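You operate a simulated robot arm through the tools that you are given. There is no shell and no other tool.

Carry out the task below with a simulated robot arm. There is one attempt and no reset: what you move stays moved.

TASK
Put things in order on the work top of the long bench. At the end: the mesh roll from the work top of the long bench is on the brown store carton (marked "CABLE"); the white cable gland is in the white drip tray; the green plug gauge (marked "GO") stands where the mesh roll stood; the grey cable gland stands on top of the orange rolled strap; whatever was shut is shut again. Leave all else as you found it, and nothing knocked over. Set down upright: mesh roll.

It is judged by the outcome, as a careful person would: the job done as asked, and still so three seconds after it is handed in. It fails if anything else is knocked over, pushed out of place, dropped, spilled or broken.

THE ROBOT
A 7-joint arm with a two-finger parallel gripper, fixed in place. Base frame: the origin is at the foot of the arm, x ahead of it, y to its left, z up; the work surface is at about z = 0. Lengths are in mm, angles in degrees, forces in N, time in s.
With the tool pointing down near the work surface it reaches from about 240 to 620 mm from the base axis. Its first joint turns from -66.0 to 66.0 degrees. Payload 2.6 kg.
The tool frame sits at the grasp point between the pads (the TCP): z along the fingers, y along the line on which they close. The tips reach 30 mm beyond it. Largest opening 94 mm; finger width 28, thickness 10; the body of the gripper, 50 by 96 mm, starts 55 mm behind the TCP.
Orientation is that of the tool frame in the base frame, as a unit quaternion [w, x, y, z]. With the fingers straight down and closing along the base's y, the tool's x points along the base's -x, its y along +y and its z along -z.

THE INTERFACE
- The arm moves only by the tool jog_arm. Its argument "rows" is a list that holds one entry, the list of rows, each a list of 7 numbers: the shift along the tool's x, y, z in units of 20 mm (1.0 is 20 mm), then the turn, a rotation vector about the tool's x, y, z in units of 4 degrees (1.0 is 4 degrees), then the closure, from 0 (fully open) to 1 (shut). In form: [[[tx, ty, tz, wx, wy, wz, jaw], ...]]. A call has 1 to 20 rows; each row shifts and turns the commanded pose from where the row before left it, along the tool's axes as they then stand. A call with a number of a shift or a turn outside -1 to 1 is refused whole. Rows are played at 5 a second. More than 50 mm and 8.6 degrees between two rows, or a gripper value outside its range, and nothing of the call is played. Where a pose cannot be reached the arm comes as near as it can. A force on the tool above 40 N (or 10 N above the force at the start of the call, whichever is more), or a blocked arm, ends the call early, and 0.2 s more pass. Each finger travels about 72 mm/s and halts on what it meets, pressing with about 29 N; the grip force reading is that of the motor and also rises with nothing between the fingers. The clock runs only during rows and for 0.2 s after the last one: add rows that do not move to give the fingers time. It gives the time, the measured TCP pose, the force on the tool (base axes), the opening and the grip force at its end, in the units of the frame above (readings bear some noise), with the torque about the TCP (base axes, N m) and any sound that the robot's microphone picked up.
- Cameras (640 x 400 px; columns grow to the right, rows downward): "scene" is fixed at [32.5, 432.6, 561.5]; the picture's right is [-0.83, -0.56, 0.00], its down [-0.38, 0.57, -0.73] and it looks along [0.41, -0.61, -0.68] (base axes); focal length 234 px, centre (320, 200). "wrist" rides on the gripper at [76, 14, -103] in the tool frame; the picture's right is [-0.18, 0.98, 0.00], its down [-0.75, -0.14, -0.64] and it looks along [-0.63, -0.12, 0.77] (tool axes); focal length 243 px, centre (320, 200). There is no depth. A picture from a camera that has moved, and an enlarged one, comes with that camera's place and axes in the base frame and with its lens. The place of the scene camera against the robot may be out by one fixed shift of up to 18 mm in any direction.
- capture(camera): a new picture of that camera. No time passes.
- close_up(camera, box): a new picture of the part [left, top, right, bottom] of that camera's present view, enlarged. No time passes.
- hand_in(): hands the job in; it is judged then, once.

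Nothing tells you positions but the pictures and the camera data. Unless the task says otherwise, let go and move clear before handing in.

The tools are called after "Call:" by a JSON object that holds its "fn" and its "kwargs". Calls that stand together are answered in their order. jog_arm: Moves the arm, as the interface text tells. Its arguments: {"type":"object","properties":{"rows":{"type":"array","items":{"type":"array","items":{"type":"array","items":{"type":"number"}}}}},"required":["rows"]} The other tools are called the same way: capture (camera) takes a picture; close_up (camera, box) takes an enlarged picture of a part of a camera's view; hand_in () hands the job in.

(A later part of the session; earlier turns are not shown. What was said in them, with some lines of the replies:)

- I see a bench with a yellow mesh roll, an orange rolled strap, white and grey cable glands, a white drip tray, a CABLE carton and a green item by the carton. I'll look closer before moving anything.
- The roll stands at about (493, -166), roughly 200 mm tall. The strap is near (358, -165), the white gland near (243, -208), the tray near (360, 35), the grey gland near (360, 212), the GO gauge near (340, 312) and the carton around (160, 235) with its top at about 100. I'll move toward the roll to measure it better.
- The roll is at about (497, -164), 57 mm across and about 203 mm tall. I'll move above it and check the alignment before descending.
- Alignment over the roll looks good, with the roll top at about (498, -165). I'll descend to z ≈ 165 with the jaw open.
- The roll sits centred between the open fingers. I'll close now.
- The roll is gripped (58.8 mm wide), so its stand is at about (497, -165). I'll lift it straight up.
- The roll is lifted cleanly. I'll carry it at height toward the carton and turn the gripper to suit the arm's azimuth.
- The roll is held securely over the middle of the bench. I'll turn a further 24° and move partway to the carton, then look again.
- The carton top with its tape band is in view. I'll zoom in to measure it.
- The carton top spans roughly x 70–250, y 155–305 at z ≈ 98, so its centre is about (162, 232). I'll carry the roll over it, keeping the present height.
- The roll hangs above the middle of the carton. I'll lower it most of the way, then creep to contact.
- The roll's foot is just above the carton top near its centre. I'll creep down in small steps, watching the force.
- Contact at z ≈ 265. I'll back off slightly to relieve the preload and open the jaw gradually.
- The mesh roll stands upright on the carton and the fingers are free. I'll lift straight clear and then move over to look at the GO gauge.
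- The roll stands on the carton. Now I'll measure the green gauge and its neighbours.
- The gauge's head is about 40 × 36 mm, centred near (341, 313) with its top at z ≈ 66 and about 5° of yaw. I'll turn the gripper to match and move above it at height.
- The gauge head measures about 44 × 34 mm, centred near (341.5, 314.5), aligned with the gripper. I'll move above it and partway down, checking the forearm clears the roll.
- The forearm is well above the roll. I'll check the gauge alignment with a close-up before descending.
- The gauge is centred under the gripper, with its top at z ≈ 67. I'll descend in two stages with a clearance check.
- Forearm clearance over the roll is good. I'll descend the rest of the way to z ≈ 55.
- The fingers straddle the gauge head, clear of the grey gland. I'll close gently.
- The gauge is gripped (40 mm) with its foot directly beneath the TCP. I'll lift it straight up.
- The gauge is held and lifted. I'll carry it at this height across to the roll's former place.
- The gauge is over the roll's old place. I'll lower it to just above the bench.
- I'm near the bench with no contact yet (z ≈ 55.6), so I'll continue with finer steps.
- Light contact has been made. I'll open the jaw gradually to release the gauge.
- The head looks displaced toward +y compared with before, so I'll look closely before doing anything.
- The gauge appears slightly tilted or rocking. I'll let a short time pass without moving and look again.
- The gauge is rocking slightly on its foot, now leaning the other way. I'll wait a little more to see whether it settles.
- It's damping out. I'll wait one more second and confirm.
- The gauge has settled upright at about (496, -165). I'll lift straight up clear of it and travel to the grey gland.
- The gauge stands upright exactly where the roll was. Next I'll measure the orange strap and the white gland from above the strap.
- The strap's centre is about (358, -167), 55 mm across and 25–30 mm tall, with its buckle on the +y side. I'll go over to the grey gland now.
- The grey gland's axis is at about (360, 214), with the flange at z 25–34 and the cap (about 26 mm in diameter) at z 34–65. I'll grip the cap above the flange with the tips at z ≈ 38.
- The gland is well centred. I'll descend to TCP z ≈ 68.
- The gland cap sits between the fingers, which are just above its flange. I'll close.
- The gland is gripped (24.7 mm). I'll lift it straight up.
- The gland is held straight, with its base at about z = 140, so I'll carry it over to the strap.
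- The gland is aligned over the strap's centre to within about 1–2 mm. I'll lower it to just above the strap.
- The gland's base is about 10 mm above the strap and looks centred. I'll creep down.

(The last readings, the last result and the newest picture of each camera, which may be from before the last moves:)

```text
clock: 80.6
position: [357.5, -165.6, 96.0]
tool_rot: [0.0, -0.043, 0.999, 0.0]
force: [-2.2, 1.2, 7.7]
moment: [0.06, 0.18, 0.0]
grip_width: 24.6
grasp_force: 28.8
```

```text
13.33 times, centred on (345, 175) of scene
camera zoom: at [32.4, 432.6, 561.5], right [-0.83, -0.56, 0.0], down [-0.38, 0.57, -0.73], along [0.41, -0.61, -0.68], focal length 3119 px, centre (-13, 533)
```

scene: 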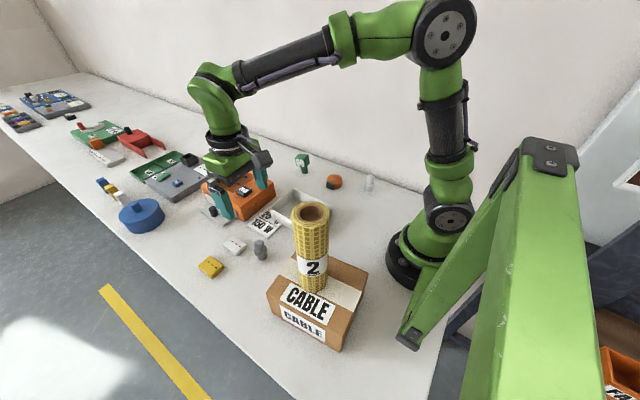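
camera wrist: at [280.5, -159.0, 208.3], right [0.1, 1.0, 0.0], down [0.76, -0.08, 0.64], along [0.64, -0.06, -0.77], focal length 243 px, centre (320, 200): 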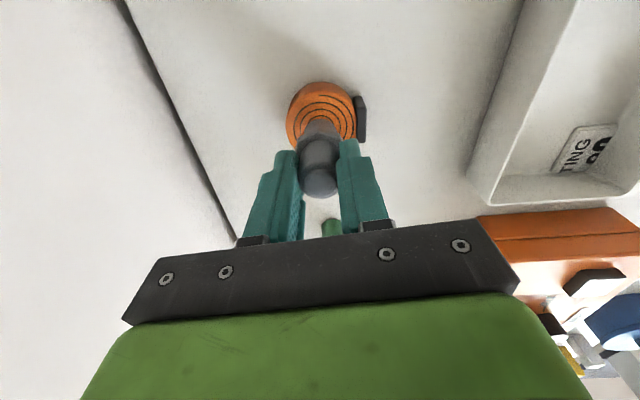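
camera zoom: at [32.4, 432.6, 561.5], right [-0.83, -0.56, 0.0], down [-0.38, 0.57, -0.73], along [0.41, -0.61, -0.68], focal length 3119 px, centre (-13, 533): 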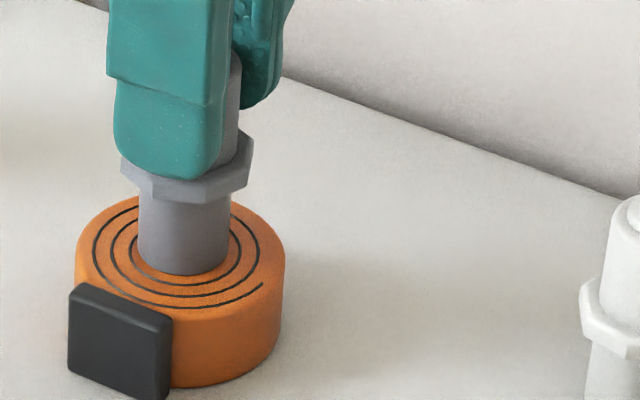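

There's solid contact (about 8 N) and the gland is centred on the strap. I'll open the jaw by just a millimetre or so, let it settle, then look.

Call:
{"fn": "jog_arm", "kwargs": {"rows": [[[0, 0, -0.01, 0, 0, 0, 1], [0, 0, 0, 0, 0, 0, 0.71], [0, 0, 0, 0, 0, 0, 0.71], [0, 0, 0, 0, 0, 0, 0.71], [0, 0, 0, 0, 0, 0, 0.71]]]}}

Call:
{"fn": "close_up", "kwargs": {"camera": "scene", "box": [325, 160, 365, 190]}}

Call:
{"fn": "close_up", "kwargs": {"camera": "wrist", "box": [240, 70, 400, 210]}}

```text
clock: 81.8
position: [357.7, -166.1, 96.0]
tool_rot: [0.0, -0.044, 0.999, 0.0]
force: [-0.3, -1.5, 0.0]
moment: [-0.04, -0.01, -0.01]
grip_width: 27.0
grasp_force: 0.0
```

```text
13.33 times, centred on (345, 175) of scene
camera zoom: at [32.5, 432.6, 561.5], right [-0.83, -0.56, 0.0], down [-0.38, 0.57, -0.73], along [0.41, -0.61, -0.68], focal length 3119 px, centre (-13, 533)
```

zoom: 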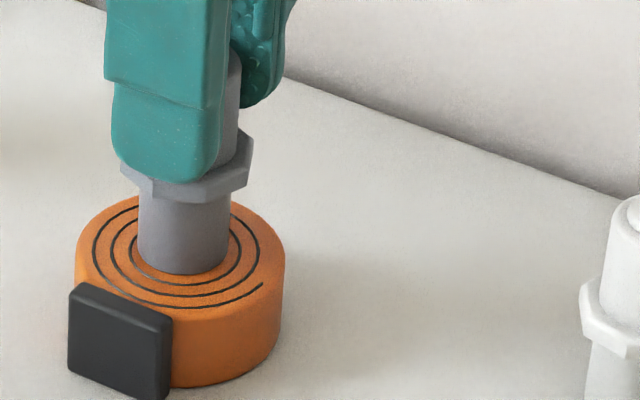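

```text
2.86 times, centred on (320, 140) of wrist
camera zoom: at [281.0, -158.9, 197.9], right [0.1, 1.0, 0.0], down [0.76, -0.08, 0.64], along [0.64, -0.06, -0.77], focal length 693 px, centre (320, 371)
```

zoom: 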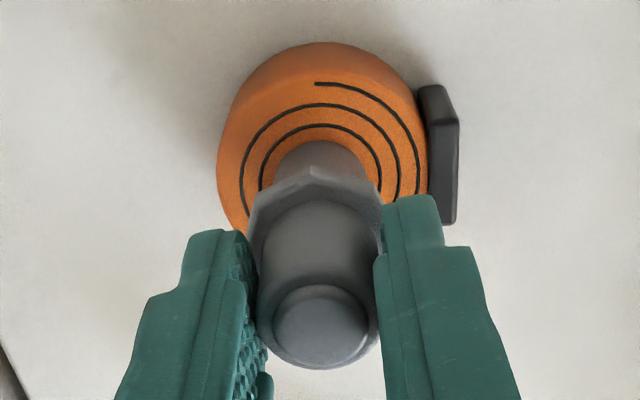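

The gland stands free between the fingers. I'll open fully, then check again.

Call:
{"fn": "jog_arm", "kwargs": {"rows": [[[0, 0, 0, 0, 0, 0, 0.65], [0, 0, 0, 0, 0, 0, 0.5], [0, 0, 0, 0, 0, 0, 0.3], [0, 0, 0, 0, 0, 0, 0.1], [0, 0, 0, 0, 0, 0, 0], [0, 0, 0, 0, 0, 0, 0]]]}}

Call:
{"fn": "close_up", "kwargs": {"camera": "scene", "box": [305, 130, 385, 195]}}

Call:
{"fn": "close_up", "kwargs": {"camera": "wrist", "box": [240, 70, 400, 210]}}

```text
clock: 83.2
position: [355.8, -164.5, 97.0]
tool_rot: [0.0, -0.043, 0.999, 0.0]
force: [-0.6, -0.6, -0.7]
moment: [-0.01, 0.02, -0.01]
grip_width: 94.0
grasp_force: 0.0
```

```text
6.15 times, centred on (345, 162) of scene
camera zoom: at [32.5, 432.6, 561.5], right [-0.83, -0.56, 0.0], down [-0.38, 0.57, -0.73], along [0.41, -0.61, -0.68], focal length 1440 px, centre (166, 431)
```

zoom: 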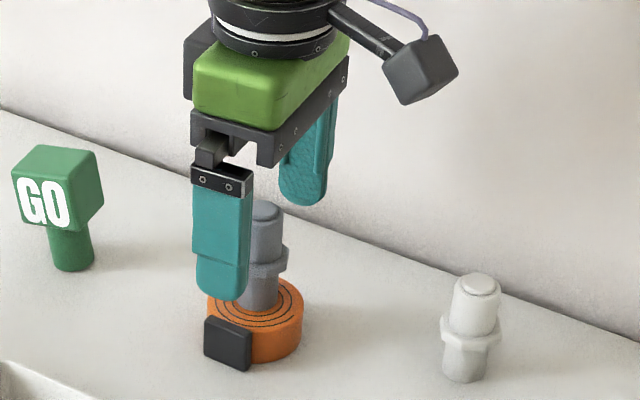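

```text
2.86 times, centred on (320, 140) of wrist
camera zoom: at [281.0, -158.9, 197.8], right [0.1, 1.0, 0.0], down [0.76, -0.08, 0.64], along [0.64, -0.06, -0.77], focal length 693 px, centre (320, 371)
```

zoom: 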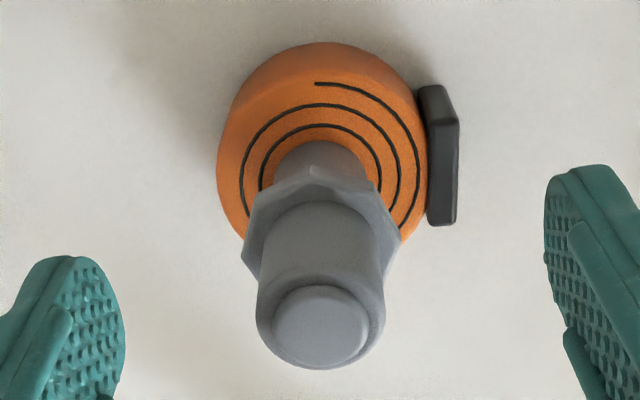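

The grey gland stands steadily on the strap. I'll lift clear and go over to the white gland.

Call:
{"fn": "jog_arm", "kwargs": {"rows": [[[0, 0, -0.3, 0, 0, 0, 0], [0, 0, -0.6, 0, 0, 0, 0], [0, 0, -1, 0, 0, 0, 0], [0, 0, -1, 0, 0, 0, 0], [0, 0, -1, 0, 0, 0, 0], [0, 0, -1, 0, 0, 0, 0], [0, 0, -1, 0, 0, 0, 0], [0, 0, -1, 0, 0, 0, 0], [0, 0, -0.1, 0, 0, 0, 0], [0.5, -0.13, 0, 0, 0, 0, 0], [0.9, -0.233, 0, 0, 0, 0, 0], [0.9, -0.233, 0, 0, 0, 0, 0], [0.9, -0.233, 0, 0, 0, 0, 0], [0.9, -0.233, 0, 0, 0, 0, 0], [0.9, -0.233, 0, 0, 0, 0, 0], [0.9, -0.235, 0, 0, 0, 0, 0.2], [0, 0, 0, 0, 0, 0, 0.35], [0, 0, 0, 0, 0, 0, 0.35]]]}}

Call:
{"fn": "capture", "kwargs": {"camera": "wrist"}}

Call:
{"fn": "close_up", "kwargs": {"camera": "wrist", "box": [260, 40, 380, 130]}}

Call:
{"fn": "capture", "kwargs": {"camera": "scene"}}

```text
clock: 87.0
position: [242.9, -206.7, 235.2]
tool_rot: [0.001, -0.043, 0.999, 0.0]
force: [0.8, 0.4, 0.6]
moment: [-0.03, 0.0, 0.01]
grip_width: 61.2
grasp_force: 0.0
```

```text
taken
camera wrist: at [166.0, -199.8, 338.0], right [0.1, 1.0, 0.0], down [0.76, -0.08, 0.64], along [0.64, -0.06, -0.77], focal length 243 px, centre (320, 200)
```

wrist: 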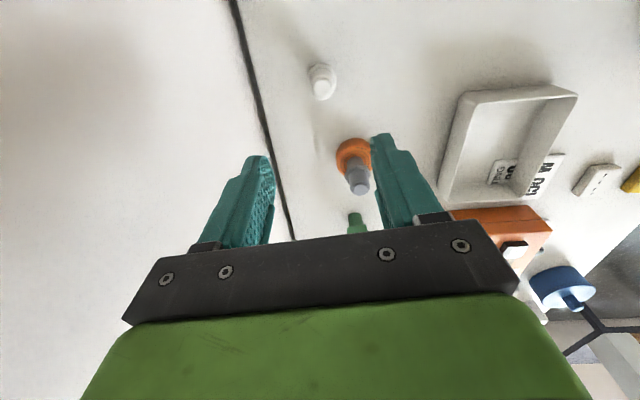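

```text
4.44 times, centred on (320, 85) of wrist
camera zoom: at [166.0, -199.8, 338.0], right [0.1, 1.0, 0.0], down [0.76, -0.08, 0.64], along [0.64, -0.06, -0.77], focal length 1078 px, centre (320, 711)
```

zoom: 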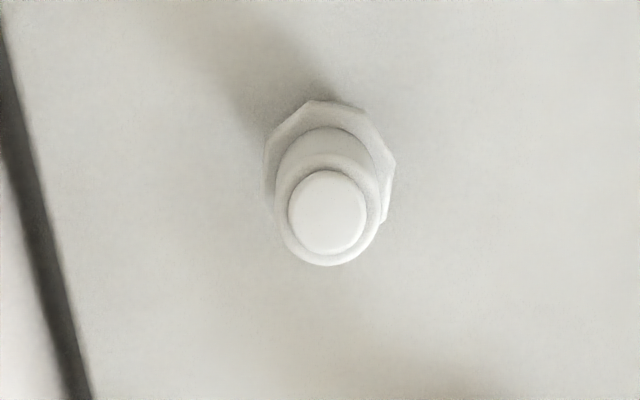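

```text
taken
```

scene: 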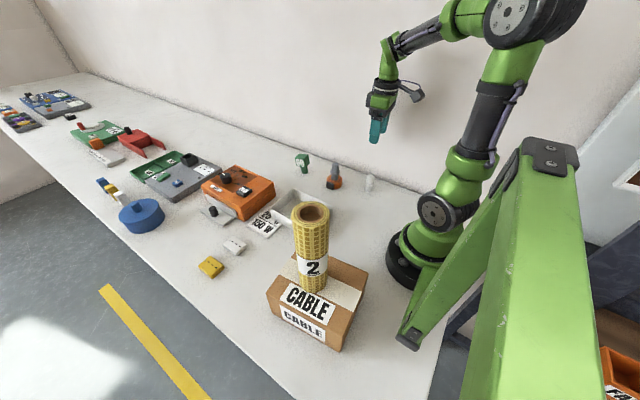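

The white gland's cap is centred near (240, -206). I'll shift slightly and descend partway, then recheck.

Call:
{"fn": "jog_arm", "kwargs": {"rows": [[[0.154, 0.074, 0.5, 0, 0, 0, 0.35], [0, 0, 1, 0, 0, 0, 0.35], [0, 0, 1, 0, 0, 0, 0.35], [0, 0, 1, 0, 0, 0, 0.35], [0, 0, 1, 0, 0, 0, 0.35], [0, 0, 0.85, 0, 0, 0, 0.35], [0, 0, 0, 0, 0, 0, 0.35]]]}}

Call:
{"fn": "capture", "kwargs": {"camera": "wrist"}}

Call:
{"fn": "close_up", "kwargs": {"camera": "wrist", "box": [240, 80, 420, 200]}}

Call:
{"fn": "close_up", "kwargs": {"camera": "scene", "box": [315, 90, 435, 205]}}

```text
clock: 88.6
position: [239.2, -205.7, 129.1]
tool_rot: [-0.001, -0.044, 0.999, 0.0]
force: [-0.1, 0.4, 0.2]
moment: [0.0, 0.0, -0.02]
grip_width: 61.1
grasp_force: 0.0
```

```text
taken
camera wrist: at [162.0, -198.0, 230.2], right [0.1, 1.0, 0.0], down [0.76, -0.08, 0.64], along [0.64, -0.06, -0.77], focal length 243 px, centre (320, 200)
```

wrist: 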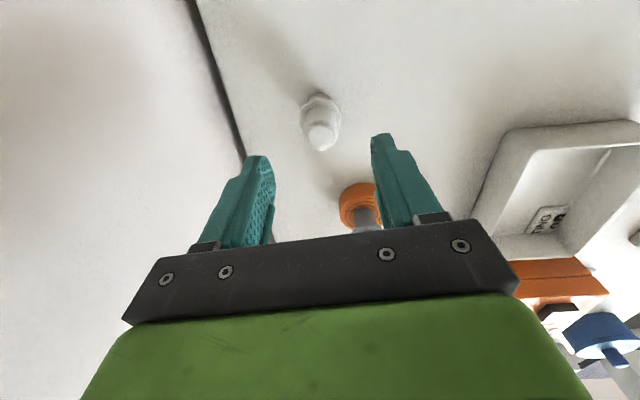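

```text
3.33 times, centred on (330, 140) of wrist
camera zoom: at [162.0, -198.0, 230.2], right [0.1, 1.0, 0.0], down [0.76, -0.08, 0.64], along [0.64, -0.06, -0.77], focal length 809 px, centre (287, 400)
```

zoom: 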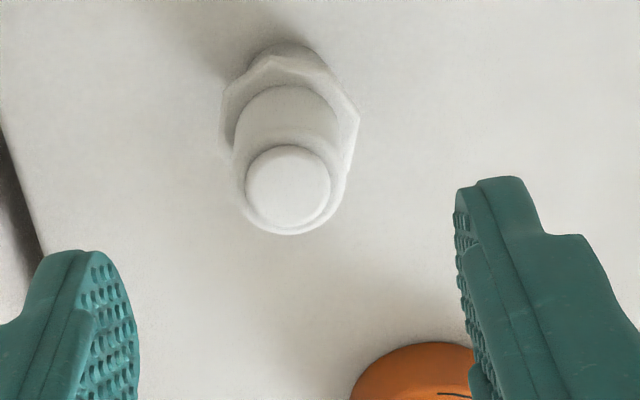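

```text
3.48 times, centred on (375, 148) of scene
camera zoom: at [32.5, 432.6, 561.5], right [-0.83, -0.56, 0.0], down [-0.38, 0.57, -0.73], along [0.41, -0.61, -0.68], focal length 814 px, centre (129, 383)
```

zoom: 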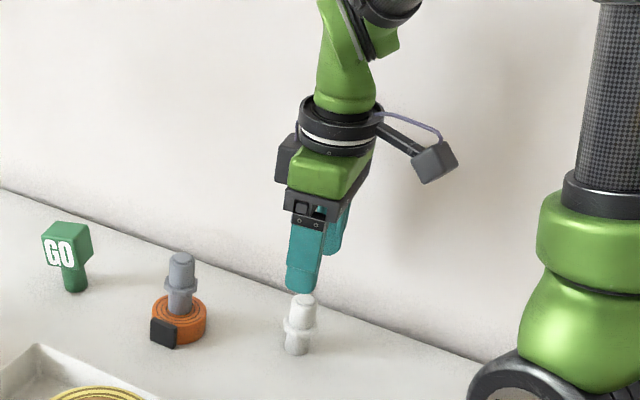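

Aligned within 1 mm. I'll descend to z ≈ 68.

Call:
{"fn": "jog_arm", "kwargs": {"rows": [[[-0.02, -0.03, 0.5, 0, 0, 0, 0.35], [0, 0, 0.8, 0, 0, 0, 0.35], [0, 0, 0.8, 0, 0, 0, 0.35], [0, 0, 0.6, 0, 0, 0, 0.35], [0, 0, 0.3, 0, 0, 0, 0.35], [0, 0, 0, 0, 0, 0, 0.35]]]}}

Call:
{"fn": "close_up", "kwargs": {"camera": "wrist", "box": [230, 90, 410, 230]}}

Call:
{"fn": "close_up", "kwargs": {"camera": "scene", "box": [335, 140, 405, 205]}}

```text
clock: 90.0
position: [239.1, -207.1, 68.0]
tool_rot: [0.0, -0.044, 0.999, 0.0]
force: [-0.7, 0.3, -0.3]
moment: [0.0, 0.0, 0.0]
grip_width: 61.2
grasp_force: 0.1
```

```text
2.86 times, centred on (320, 160) of wrist
camera zoom: at [162.9, -199.1, 170.5], right [0.1, 1.0, 0.0], down [0.76, -0.08, 0.64], along [0.64, -0.06, -0.77], focal length 693 px, centre (320, 314)
```

zoom: 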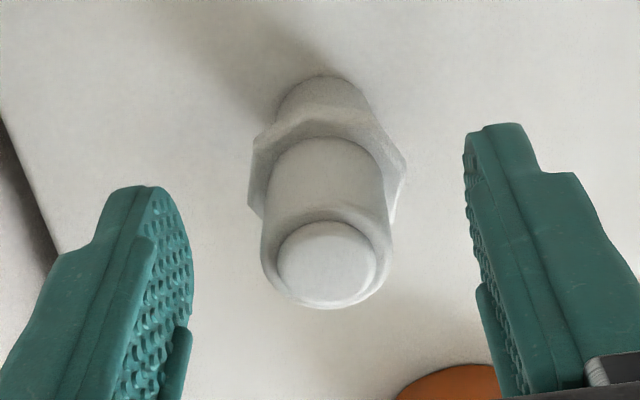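

```text
6.15 times, centred on (370, 172) of scene
camera zoom: at [32.5, 432.6, 561.5], right [-0.83, -0.56, 0.0], down [-0.38, 0.57, -0.73], along [0.41, -0.61, -0.68], focal length 1440 px, centre (12, 369)
```

zoom: 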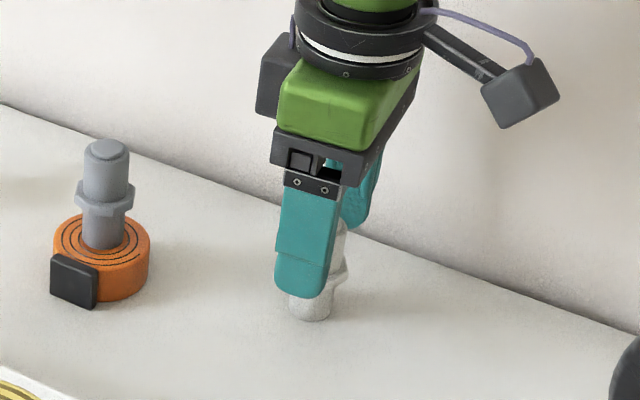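

Call:
{"fn": "jog_arm", "kwargs": {"rows": [[[0.06, 0.05, 0, 0, 0, 0, 0.4], [0, 0, 0, 0, 0, 0, 0.5], [0, 0, 0, 0, 0, 0, 0.6], [0, 0, 0, 0, 0, 0, 0.7], [0, 0, 0, 0, 0, 0, 0.85], [0, 0, 0, 0, 0, 0, 1], [0, 0, 0, 0, 0, 0, 1], [0, 0, 0, 0, 0, 0, 1]]]}}

Call:
{"fn": "close_up", "kwargs": {"camera": "wrist", "box": [230, 90, 410, 230]}}

Call:
{"fn": "close_up", "kwargs": {"camera": "scene", "box": [335, 140, 405, 205]}}

```text
clock: 91.8
position: [238.1, -206.2, 67.5]
tool_rot: [0.0, -0.044, 0.999, -0.001]
force: [-0.9, 0.1, 1.7]
moment: [0.01, 0.04, 0.01]
grip_width: 25.0
grasp_force: 28.8
```

```text
2.86 times, centred on (320, 160) of wrist
camera zoom: at [161.8, -198.4, 170.9], right [0.1, 1.0, 0.0], down [0.76, -0.08, 0.64], along [0.64, -0.06, -0.77], focal length 693 px, centre (320, 314)
```

zoom: 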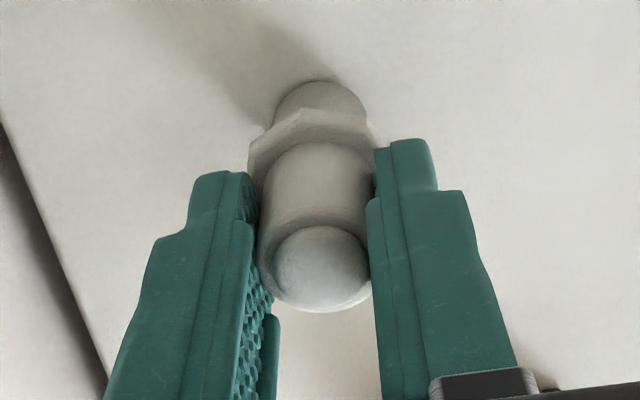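

```text
6.15 times, centred on (370, 172) of scene
camera zoom: at [32.5, 432.6, 561.5], right [-0.83, -0.56, 0.0], down [-0.38, 0.57, -0.73], along [0.41, -0.61, -0.68], focal length 1440 px, centre (12, 369)
```

zoom: 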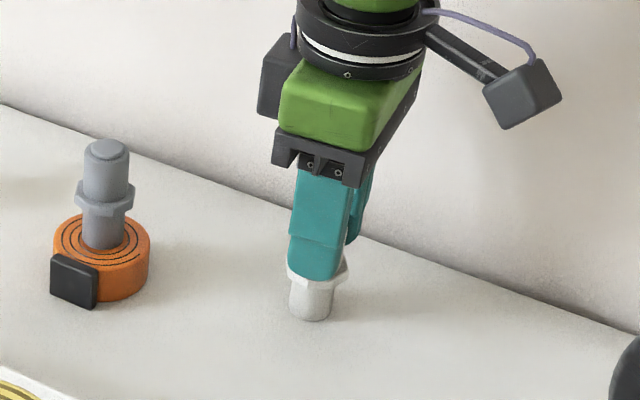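

The white gland is gripped (25 mm). I'll lift it and then look at the tray before going over it.

Call:
{"fn": "jog_arm", "kwargs": {"rows": [[[0, 0, -0.2, 0, 0, 0, 1], [0, 0, -0.5, 0, 0, 0, 1], [0, 0, -0.8, 0, 0, 0, 1], [0, 0, -1, 0, 0, 0, 1], [0, 0, -1, 0, 0, 0, 1], [0, 0, -1, 0, 0, 0, 1], [0, 0, -1, 0, 0, 0, 1], [0, 0, -1, 0, 0, 0, 1], [0, 0, -0.5, 0, 0, 0, 1], [0, 0, 0, 0, 0, 0, 1]]]}}

Call:
{"fn": "capture", "kwargs": {"camera": "wrist"}}

Call:
{"fn": "close_up", "kwargs": {"camera": "scene", "box": [240, 180, 345, 250]}}

Call:
{"fn": "close_up", "kwargs": {"camera": "wrist", "box": [400, 70, 620, 220]}}

```text
clock: 94.0
position: [238.1, -204.6, 209.2]
tool_rot: [0.0, -0.044, 0.999, 0.0]
force: [-0.3, -0.4, -1.7]
moment: [-0.02, 0.0, 0.0]
grip_width: 24.7
grasp_force: 29.2
```

```text
taken
camera wrist: at [161.8, -198.0, 311.4], right [0.1, 1.0, 0.0], down [0.76, -0.08, 0.64], along [0.64, -0.06, -0.77], focal length 243 px, centre (320, 200)
```

wrist: 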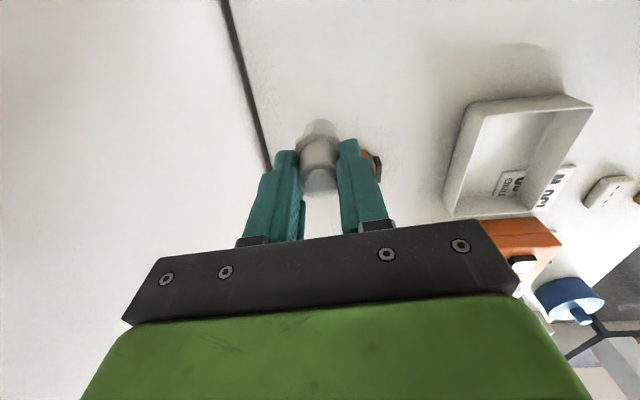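

```text
5.71 times, centred on (292, 215) of scene
camera zoom: at [32.5, 432.6, 561.5], right [-0.83, -0.56, 0.0], down [-0.38, 0.57, -0.73], along [0.41, -0.61, -0.68], focal length 1337 px, centre (477, 114)
```

zoom: 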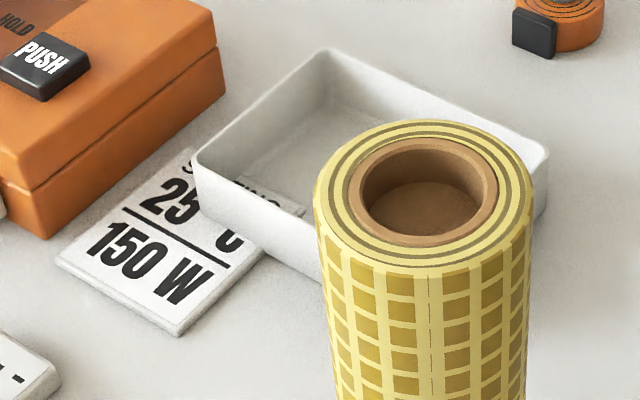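

```text
2.67 times, centred on (510, 145) of wrist
camera zoom: at [161.8, -198.0, 311.4], right [0.1, 1.0, 0.0], down [0.76, -0.08, 0.64], along [0.64, -0.06, -0.77], focal length 647 px, centre (-187, 347)
```

zoom: 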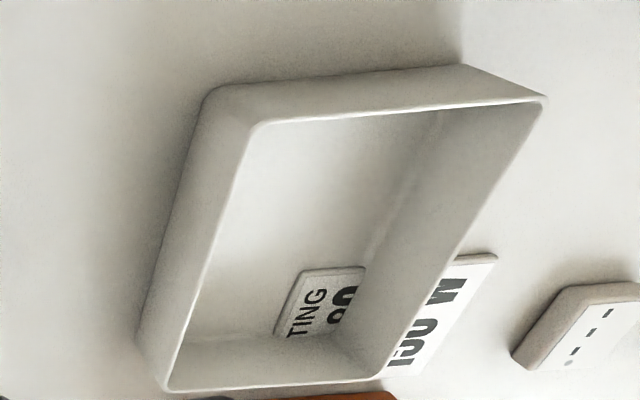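

The tray spans x ≈ 282–438, y ≈ -22–94 with a rim of about 42 mm, and the label card pokes into its far corner (x > 385, y > 50). I'll place the white gland at about (336, 30), clear of the card and walls.

Call:
{"fn": "jog_arm", "kwargs": {"rows": [[[-0.25, 0.47, 0, 0, 0, 0, 1], [-0.489, 0.942, 0, 0, 0, 0, 1], [-0.489, 0.942, 0, 0, 0, 0, 1], [-0.489, 0.942, 0, 0, 0, 0, 1], [-0.489, 0.942, 0, 0, 0, 0, 1], [-0.489, 0.942, 0, 0, 0, 0, 1], [-0.489, 0.942, 0, 0, 0, 0, 1], [-0.489, 0.942, 0, 0, 0, 0, 1], [-0.489, 0.942, 0, 0, 0, 0, 1], [-0.489, 0.942, 0, 0, 0, 0, 1], [-0.489, 0.942, 0, 0, 0, 0, 1], [-0.489, 0.942, 0, 0, 0, 0, 1], [-0.241, 0.468, 0, 0, 0, 0, 1], [0, 0, 0, 0, 0, 0, 1]]]}}

Call:
{"fn": "capture", "kwargs": {"camera": "wrist"}}

Call:
{"fn": "capture", "kwargs": {"camera": "scene"}}

```text
clock: 97.0
position: [335.1, 29.6, 208.9]
tool_rot: [0.0, -0.044, 0.999, 0.0]
force: [0.9, 0.4, -1.2]
moment: [0.01, 0.03, 0.0]
grip_width: 24.4
grasp_force: 28.9
```

```text
taken
camera wrist: at [259.2, 37.1, 310.6], right [0.1, 1.0, 0.0], down [0.76, -0.07, 0.64], along [0.64, -0.06, -0.77], focal length 243 px, centre (320, 200)
```

wrist: 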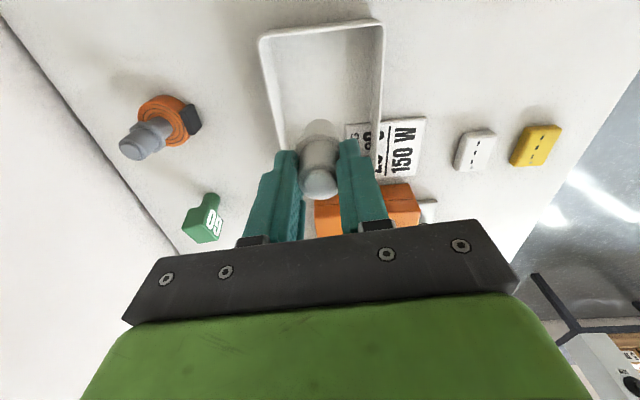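

```text
taken
```

scene: 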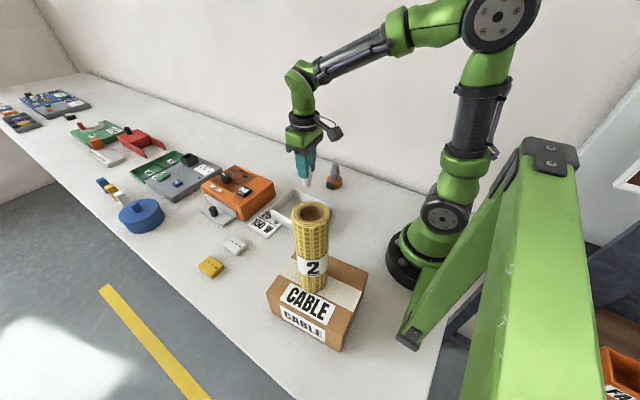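

The gland is over the tray. I'll lower it to about 10 mm above the floor and check.

Call:
{"fn": "jog_arm", "kwargs": {"rows": [[[0, 0, 0.5, 0, 0, 0, 1], [0, 0, 1, 0, 0, 0, 1], [0, 0, 1, 0, 0, 0, 1], [0, 0, 1, 0, 0, 0, 1], [0, 0, 1, 0, 0, 0, 1], [0, 0, 0.9, 0, 0, 0, 1], [0, 0, 0.6, 0, 0, 0, 1], [0, 0, 0.3, 0, 0, 0, 1], [0, 0, 0, 0, 0, 0, 1]]]}}

Call:
{"fn": "capture", "kwargs": {"camera": "wrist"}}

Call:
{"fn": "close_up", "kwargs": {"camera": "scene", "box": [250, 150, 370, 240]}}

```text
clock: 99.0
position: [335.4, 29.5, 82.3]
tool_rot: [-0.001, -0.044, 0.999, 0.0]
force: [0.5, -1.0, -1.6]
moment: [-0.03, 0.0, 0.01]
grip_width: 24.6
grasp_force: 29.2
```

```text
taken
camera wrist: at [259.2, 36.4, 184.7], right [0.1, 1.0, 0.0], down [0.76, -0.08, 0.64], along [0.64, -0.06, -0.77], focal length 243 px, centre (320, 200)
```

wrist: 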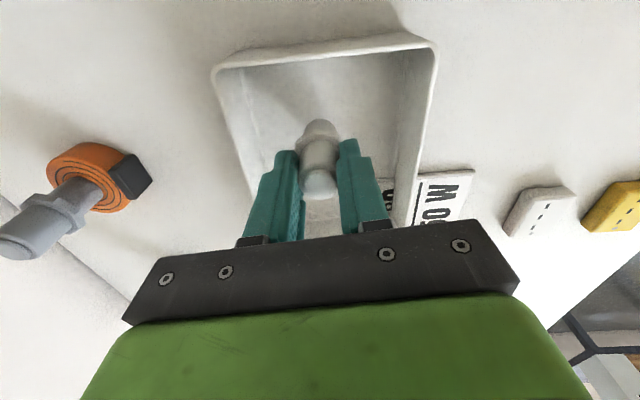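

```text
4.44 times, centred on (310, 195) of scene
camera zoom: at [32.5, 432.6, 561.5], right [-0.83, -0.56, 0.0], down [-0.38, 0.57, -0.73], along [0.41, -0.61, -0.68], focal length 1040 px, centre (364, 222)
```

zoom: 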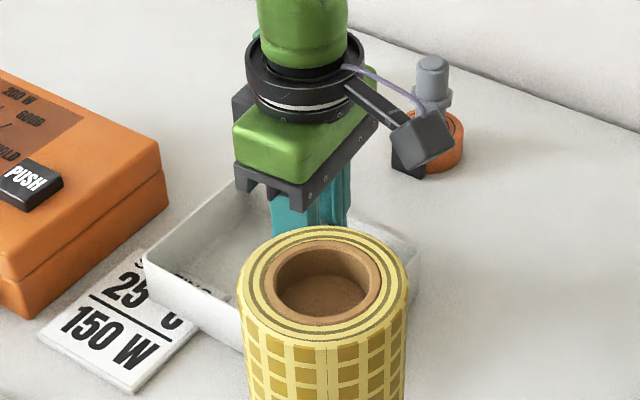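

Call:
{"fn": "jog_arm", "kwargs": {"rows": [[[0, 0, 0.2, 0, 0, 0, 1], [0, 0, 0.1, 0, 0, 0, 1], [0, 0, 0, 0, 0, 0, 1]]]}}

Call:
{"fn": "jog_arm", "kwargs": {"rows": [[[0, 0, 0.05, 0, 0, 0, 1], [0, 0, 0.05, 0, 0, 0, 1], [0, 0, 0, 0, 0, 0, 1]]]}}

Call:
{"fn": "jog_arm", "kwargs": {"rows": [[[0, 0, 0.05, 0, 0, 0, 1], [0, 0, 0, 0, 0, 0, 1]]]}}

Call:
{"fn": "jog_arm", "kwargs": {"rows": [[[0, 0, 0.04, 0, 0, 0, 1], [0, 0, 0, 0, 0, 0, 1]]]}}

```text
clock: 99.8
position: [335.2, 30.3, 77.3]
tool_rot: [0.0, -0.044, 0.999, 0.0]
force: [0.6, -0.6, -0.7]
moment: [0.01, 0.01, 0.03]
grip_width: 24.5
grasp_force: 29.1
```

```text
clock: 100.6
position: [336.4, 30.5, 74.9]
tool_rot: [-0.001, -0.043, 0.999, 0.0]
force: [0.3, 0.4, -0.9]
moment: [0.0, -0.03, 0.01]
grip_width: 24.9
grasp_force: 28.7
```

```text
clock: 101.2
position: [336.1, 30.2, 72.9]
tool_rot: [0.0, -0.043, 0.999, 0.0]
force: [0.2, -0.1, -0.2]
moment: [0.0, -0.01, 0.04]
grip_width: 24.5
grasp_force: 29.0
```

```text
clock: 101.8
position: [336.1, 28.5, 72.4]
tool_rot: [0.0, -0.043, 0.999, 0.0]
force: [-0.1, -0.1, -1.3]
moment: [0.04, 0.01, 0.0]
grip_width: 24.6
grasp_force: 29.2
```

Commanded z is about 72.2 with no contact yet, so I'll continue in fine steps.

Call:
{"fn": "jog_arm", "kwargs": {"rows": [[[0, 0, 0.04, 0, 0, 0, 1], [0, 0, 0, 0, 0, 0, 1]]]}}

Call:
{"fn": "jog_arm", "kwargs": {"rows": [[[0, 0, 0.03, 0, 0, 0, 1], [0, 0, 0, 0, 0, 0, 1]]]}}

Call:
{"fn": "jog_arm", "kwargs": {"rows": [[[0, 0, 0.02, 0, 0, 0, 1], [0, 0, 0, 0, 0, 0, 1]]]}}

```text
clock: 102.4
position: [336.5, 28.8, 72.6]
tool_rot: [-0.001, -0.043, 0.999, 0.0]
force: [-1.7, 0.1, 3.7]
moment: [0.05, 0.05, -0.01]
grip_width: 24.6
grasp_force: 29.0
```

```text
clock: 103.0
position: [336.9, 29.5, 71.8]
tool_rot: [0.001, -0.043, 0.999, 0.0]
force: [-8.0, -1.8, 23.4]
moment: [0.01, 0.41, 0.05]
grip_width: 24.5
grasp_force: 28.5
```

```text
clock: 103.6
position: [336.3, 29.4, 71.2]
tool_rot: [0.002, -0.043, 0.999, 0.0]
force: [-3.6, -2.6, 25.9]
moment: [-0.02, 0.13, 0.01]
grip_width: 24.5
grasp_force: 29.1
```

The gland is firmly on the tray floor, at about 26 N. I'll back off to relieve the load, open a millimetre, and let it settle.

Call:
{"fn": "jog_arm", "kwargs": {"rows": [[[0, 0, -0.02, 0, 0, 0, 1], [0, 0, -0.02, 0, 0, 0, 1], [0, 0, 0, 0, 0, 0, 1]]]}}

```text
clock: 104.4
position: [335.6, 29.4, 71.5]
tool_rot: [-0.001, -0.044, 0.999, -0.001]
force: [2.4, -0.6, 5.0]
moment: [0.03, -0.23, -0.02]
grip_width: 24.4
grasp_force: 29.3
```

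Call:
{"fn": "jog_arm", "kwargs": {"rows": [[[0, 0, 0, 0, 0, 0, 0.71], [0, 0, 0, 0, 0, 0, 0.71], [0, 0, 0, 0, 0, 0, 0.71], [0, 0, 0, 0, 0, 0, 0.71]]]}}

Call:
{"fn": "close_up", "kwargs": {"camera": "wrist", "box": [200, 20, 460, 220]}}

Call:
{"fn": "close_up", "kwargs": {"camera": "scene", "box": [250, 150, 370, 240]}}

```text
clock: 105.4
position: [335.4, 29.9, 72.0]
tool_rot: [-0.001, -0.043, 0.999, 0.001]
force: [-0.6, 0.2, -0.7]
moment: [-0.03, -0.05, -0.02]
grip_width: 27.0
grasp_force: 0.1
```

```text
2.00 times, centred on (330, 120) of wrist
camera zoom: at [259.6, 36.8, 174.2], right [0.1, 1.0, 0.0], down [0.76, -0.08, 0.64], along [0.64, -0.06, -0.77], focal length 485 px, centre (300, 360)
```

zoom: 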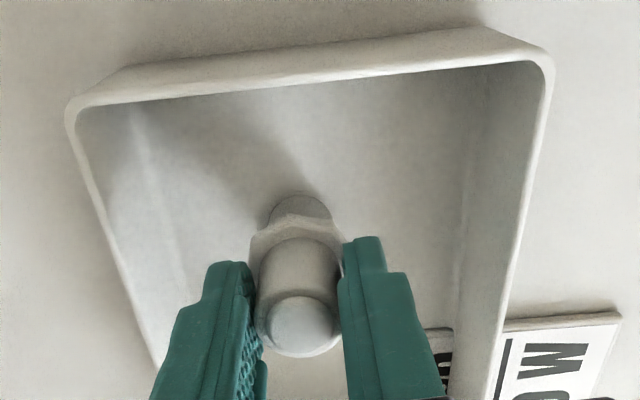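

```text
4.44 times, centred on (310, 195) of scene
camera zoom: at [32.5, 432.6, 561.5], right [-0.83, -0.56, 0.0], down [-0.38, 0.57, -0.73], along [0.41, -0.61, -0.68], focal length 1040 px, centre (364, 222)
```

zoom: 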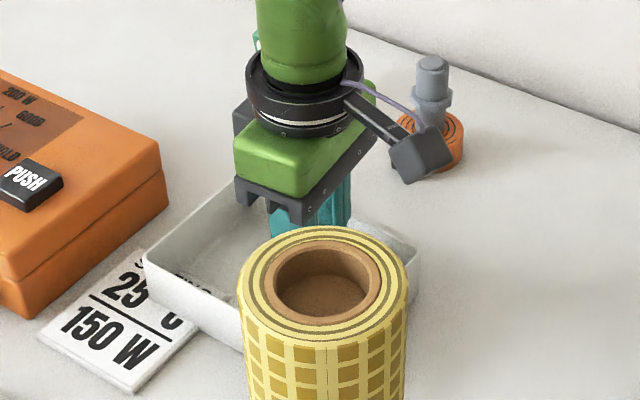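

The gland stands in the tray. I'll open to about 60 mm, staying inside the tray walls, and check.

Call:
{"fn": "jog_arm", "kwargs": {"rows": [[[0, 0, 0, 0, 0, 0, 0.65], [0, 0, 0, 0, 0, 0, 0.55], [0, 0, 0, 0, 0, 0, 0.45], [0, 0, 0, 0, 0, 0, 0.38], [0, 0, 0, 0, 0, 0, 0.38], [0, 0, 0, 0, 0, 0, 0.38]]]}}

Call:
{"fn": "close_up", "kwargs": {"camera": "wrist", "box": [200, 20, 460, 220]}}

```text
clock: 106.8
position: [335.5, 30.0, 71.8]
tool_rot: [0.0, -0.043, 0.999, 0.0]
force: [-0.3, 0.3, 0.4]
moment: [0.02, 0.04, 0.01]
grip_width: 58.6
grasp_force: 0.0
```

```text
2.00 times, centred on (330, 120) of wrist
camera zoom: at [259.6, 36.8, 174.1], right [0.1, 1.0, 0.0], down [0.76, -0.08, 0.64], along [0.64, -0.06, -0.77], focal length 485 px, centre (300, 360)
```

zoom: 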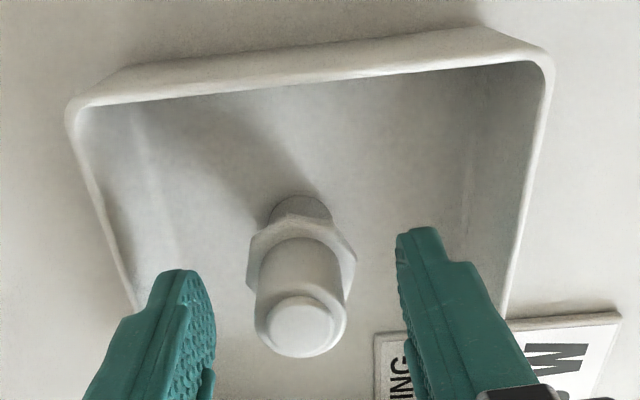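

The white gland stands upright in the tray and the fingers are free of it. I'll lift straight up well clear and take final views.

Call:
{"fn": "jog_arm", "kwargs": {"rows": [[[0, 0, -0.3, 0, 0, 0, 0.38], [0, 0, -0.6, 0, 0, 0, 0.38], [0, 0, -1, 0, 0, 0, 0.38], [0, 0, -1, 0, 0, 0, 0.38], [0, 0, -1, 0, 0, 0, 0.38], [0, 0, -1, 0, 0, 0, 0.38], [0, 0, -1, 0, 0, 0, 0.38], [0, 0, -1, 0, 0, 0, 0.38], [0, 0, -1, 0, 0, 0, 0.38], [0, 0, -1, 0, 0, 0, 0.2], [0, 0, -1, 0, 0, 0, 0], [0, 0, -1, 0, 0, 0, 0], [0, 0, -1, 0, 0, 0, 0], [0, 0, -1, 0, 0, 0, 0], [0, 0, 0, 0, 0, 0, 0]]]}}

Call:
{"fn": "capture", "kwargs": {"camera": "scene"}}

Call:
{"fn": "capture", "kwargs": {"camera": "wrist"}}

Call:
{"fn": "close_up", "kwargs": {"camera": "scene", "box": [180, 140, 400, 280]}}

```text
clock: 110.0
position: [336.5, 29.6, 330.6]
tool_rot: [0.0, -0.044, 0.999, -0.001]
force: [0.3, -0.9, 0.3]
moment: [-0.02, -0.02, 0.01]
grip_width: 94.2
grasp_force: 0.0
```

```text
taken
```

scene: 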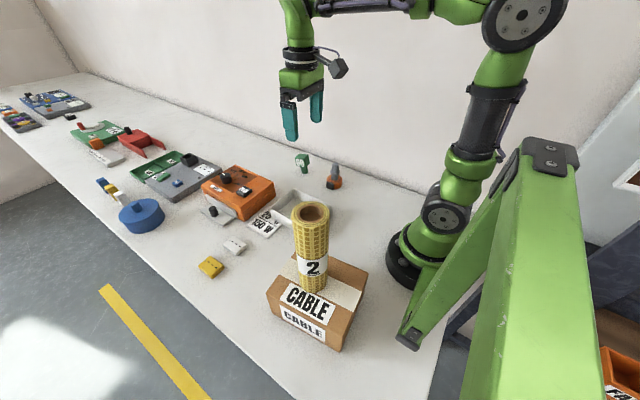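

```text
taken
camera wrist: at [259.3, 36.5, 432.5], right [0.1, 1.0, 0.0], down [0.76, -0.08, 0.64], along [0.64, -0.06, -0.77], focal length 243 px, centre (320, 200)
```

wrist: 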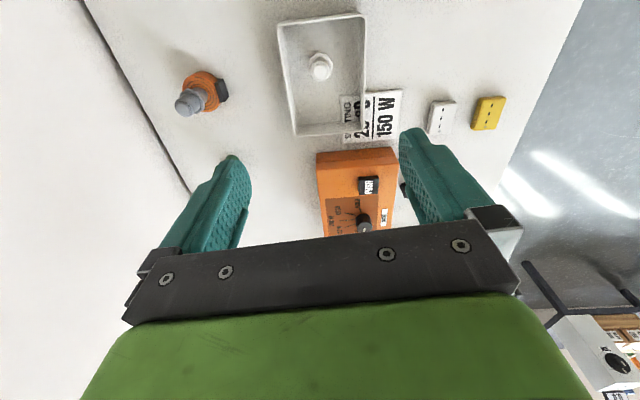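

```text
2.86 times, centred on (290, 210) of scene
camera zoom: at [32.5, 432.6, 561.5], right [-0.83, -0.56, 0.0], down [-0.38, 0.57, -0.73], along [0.41, -0.61, -0.68], focal length 668 px, centre (406, 171)
```

zoom: 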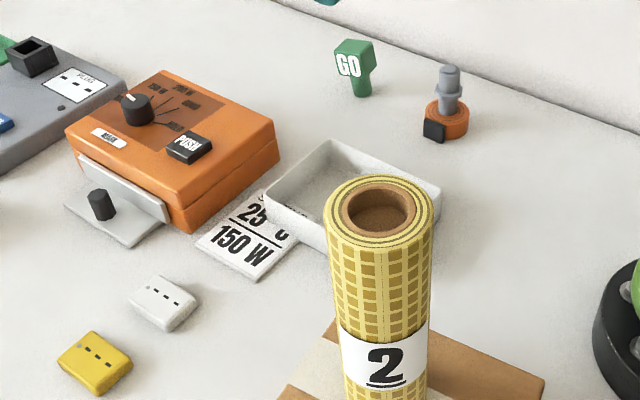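

Call:
{"fn": "close_up", "kwargs": {"camera": "wrist", "box": [160, 0, 420, 160]}}

Call:
{"fn": "close_up", "kwargs": {"camera": "scene", "box": [240, 180, 400, 360]}}

```text
2.46 times, centred on (290, 80) of wrist
camera zoom: at [259.3, 36.5, 432.5], right [0.1, 1.0, 0.0], down [0.76, -0.08, 0.64], along [0.64, -0.06, -0.77], focal length 597 px, centre (394, 495)
```

zoom: 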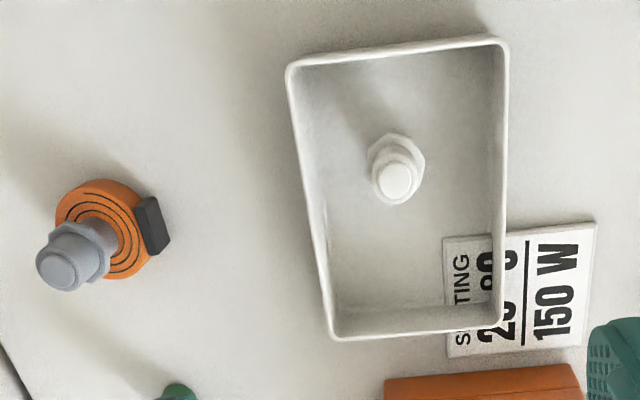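

```text
2.22 times, centred on (320, 270) of scene
camera zoom: at [32.5, 432.6, 561.5], right [-0.83, -0.56, 0.0], down [-0.38, 0.57, -0.73], along [0.41, -0.61, -0.68], focal length 520 px, centre (320, 44)
```

zoom: 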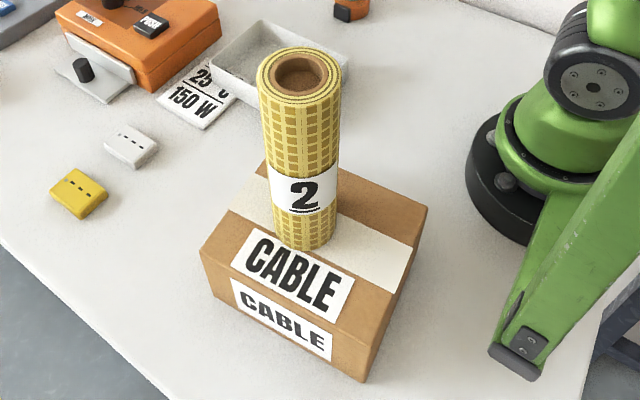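

The pictures show all four items in place: the roll upright on the CABLE carton, the white gland in the tray, the GO gauge where the roll stood, and the grey gland on the strap. Nothing else looks disturbed, nothing was opened, and the arm is clear, so I'm handing in.

Call:
{"fn": "hand_in", "kwargs": {}}

```text
The job is handed in.
```

I finished all four moves and handed the job in; the hand-in gave no verdict. The final camera pictures show:

- **Mesh roll:** it stands upright near the centre of the brown "CABLE" carton.
- **White cable gland:** it stands in the white drip tray, clear of the walls and of the label card in the far corner.
- **Green "GO" gauge:** it stands upright where the mesh roll stood, within about 1 mm by my measurement. It rocked for about a second when I let go of it, then settled and stayed still.
- **Grey cable gland:** it stands centred on top of the orange rolled strap.

I opened nothing, so there was nothing to shut again. In the final pictures the other items look as they were. I pressed the white gland onto the tray floor at about 26 N for a moment before easing off, and the tray did not appear to move. The gripper was open and clear of everything when I handed in.
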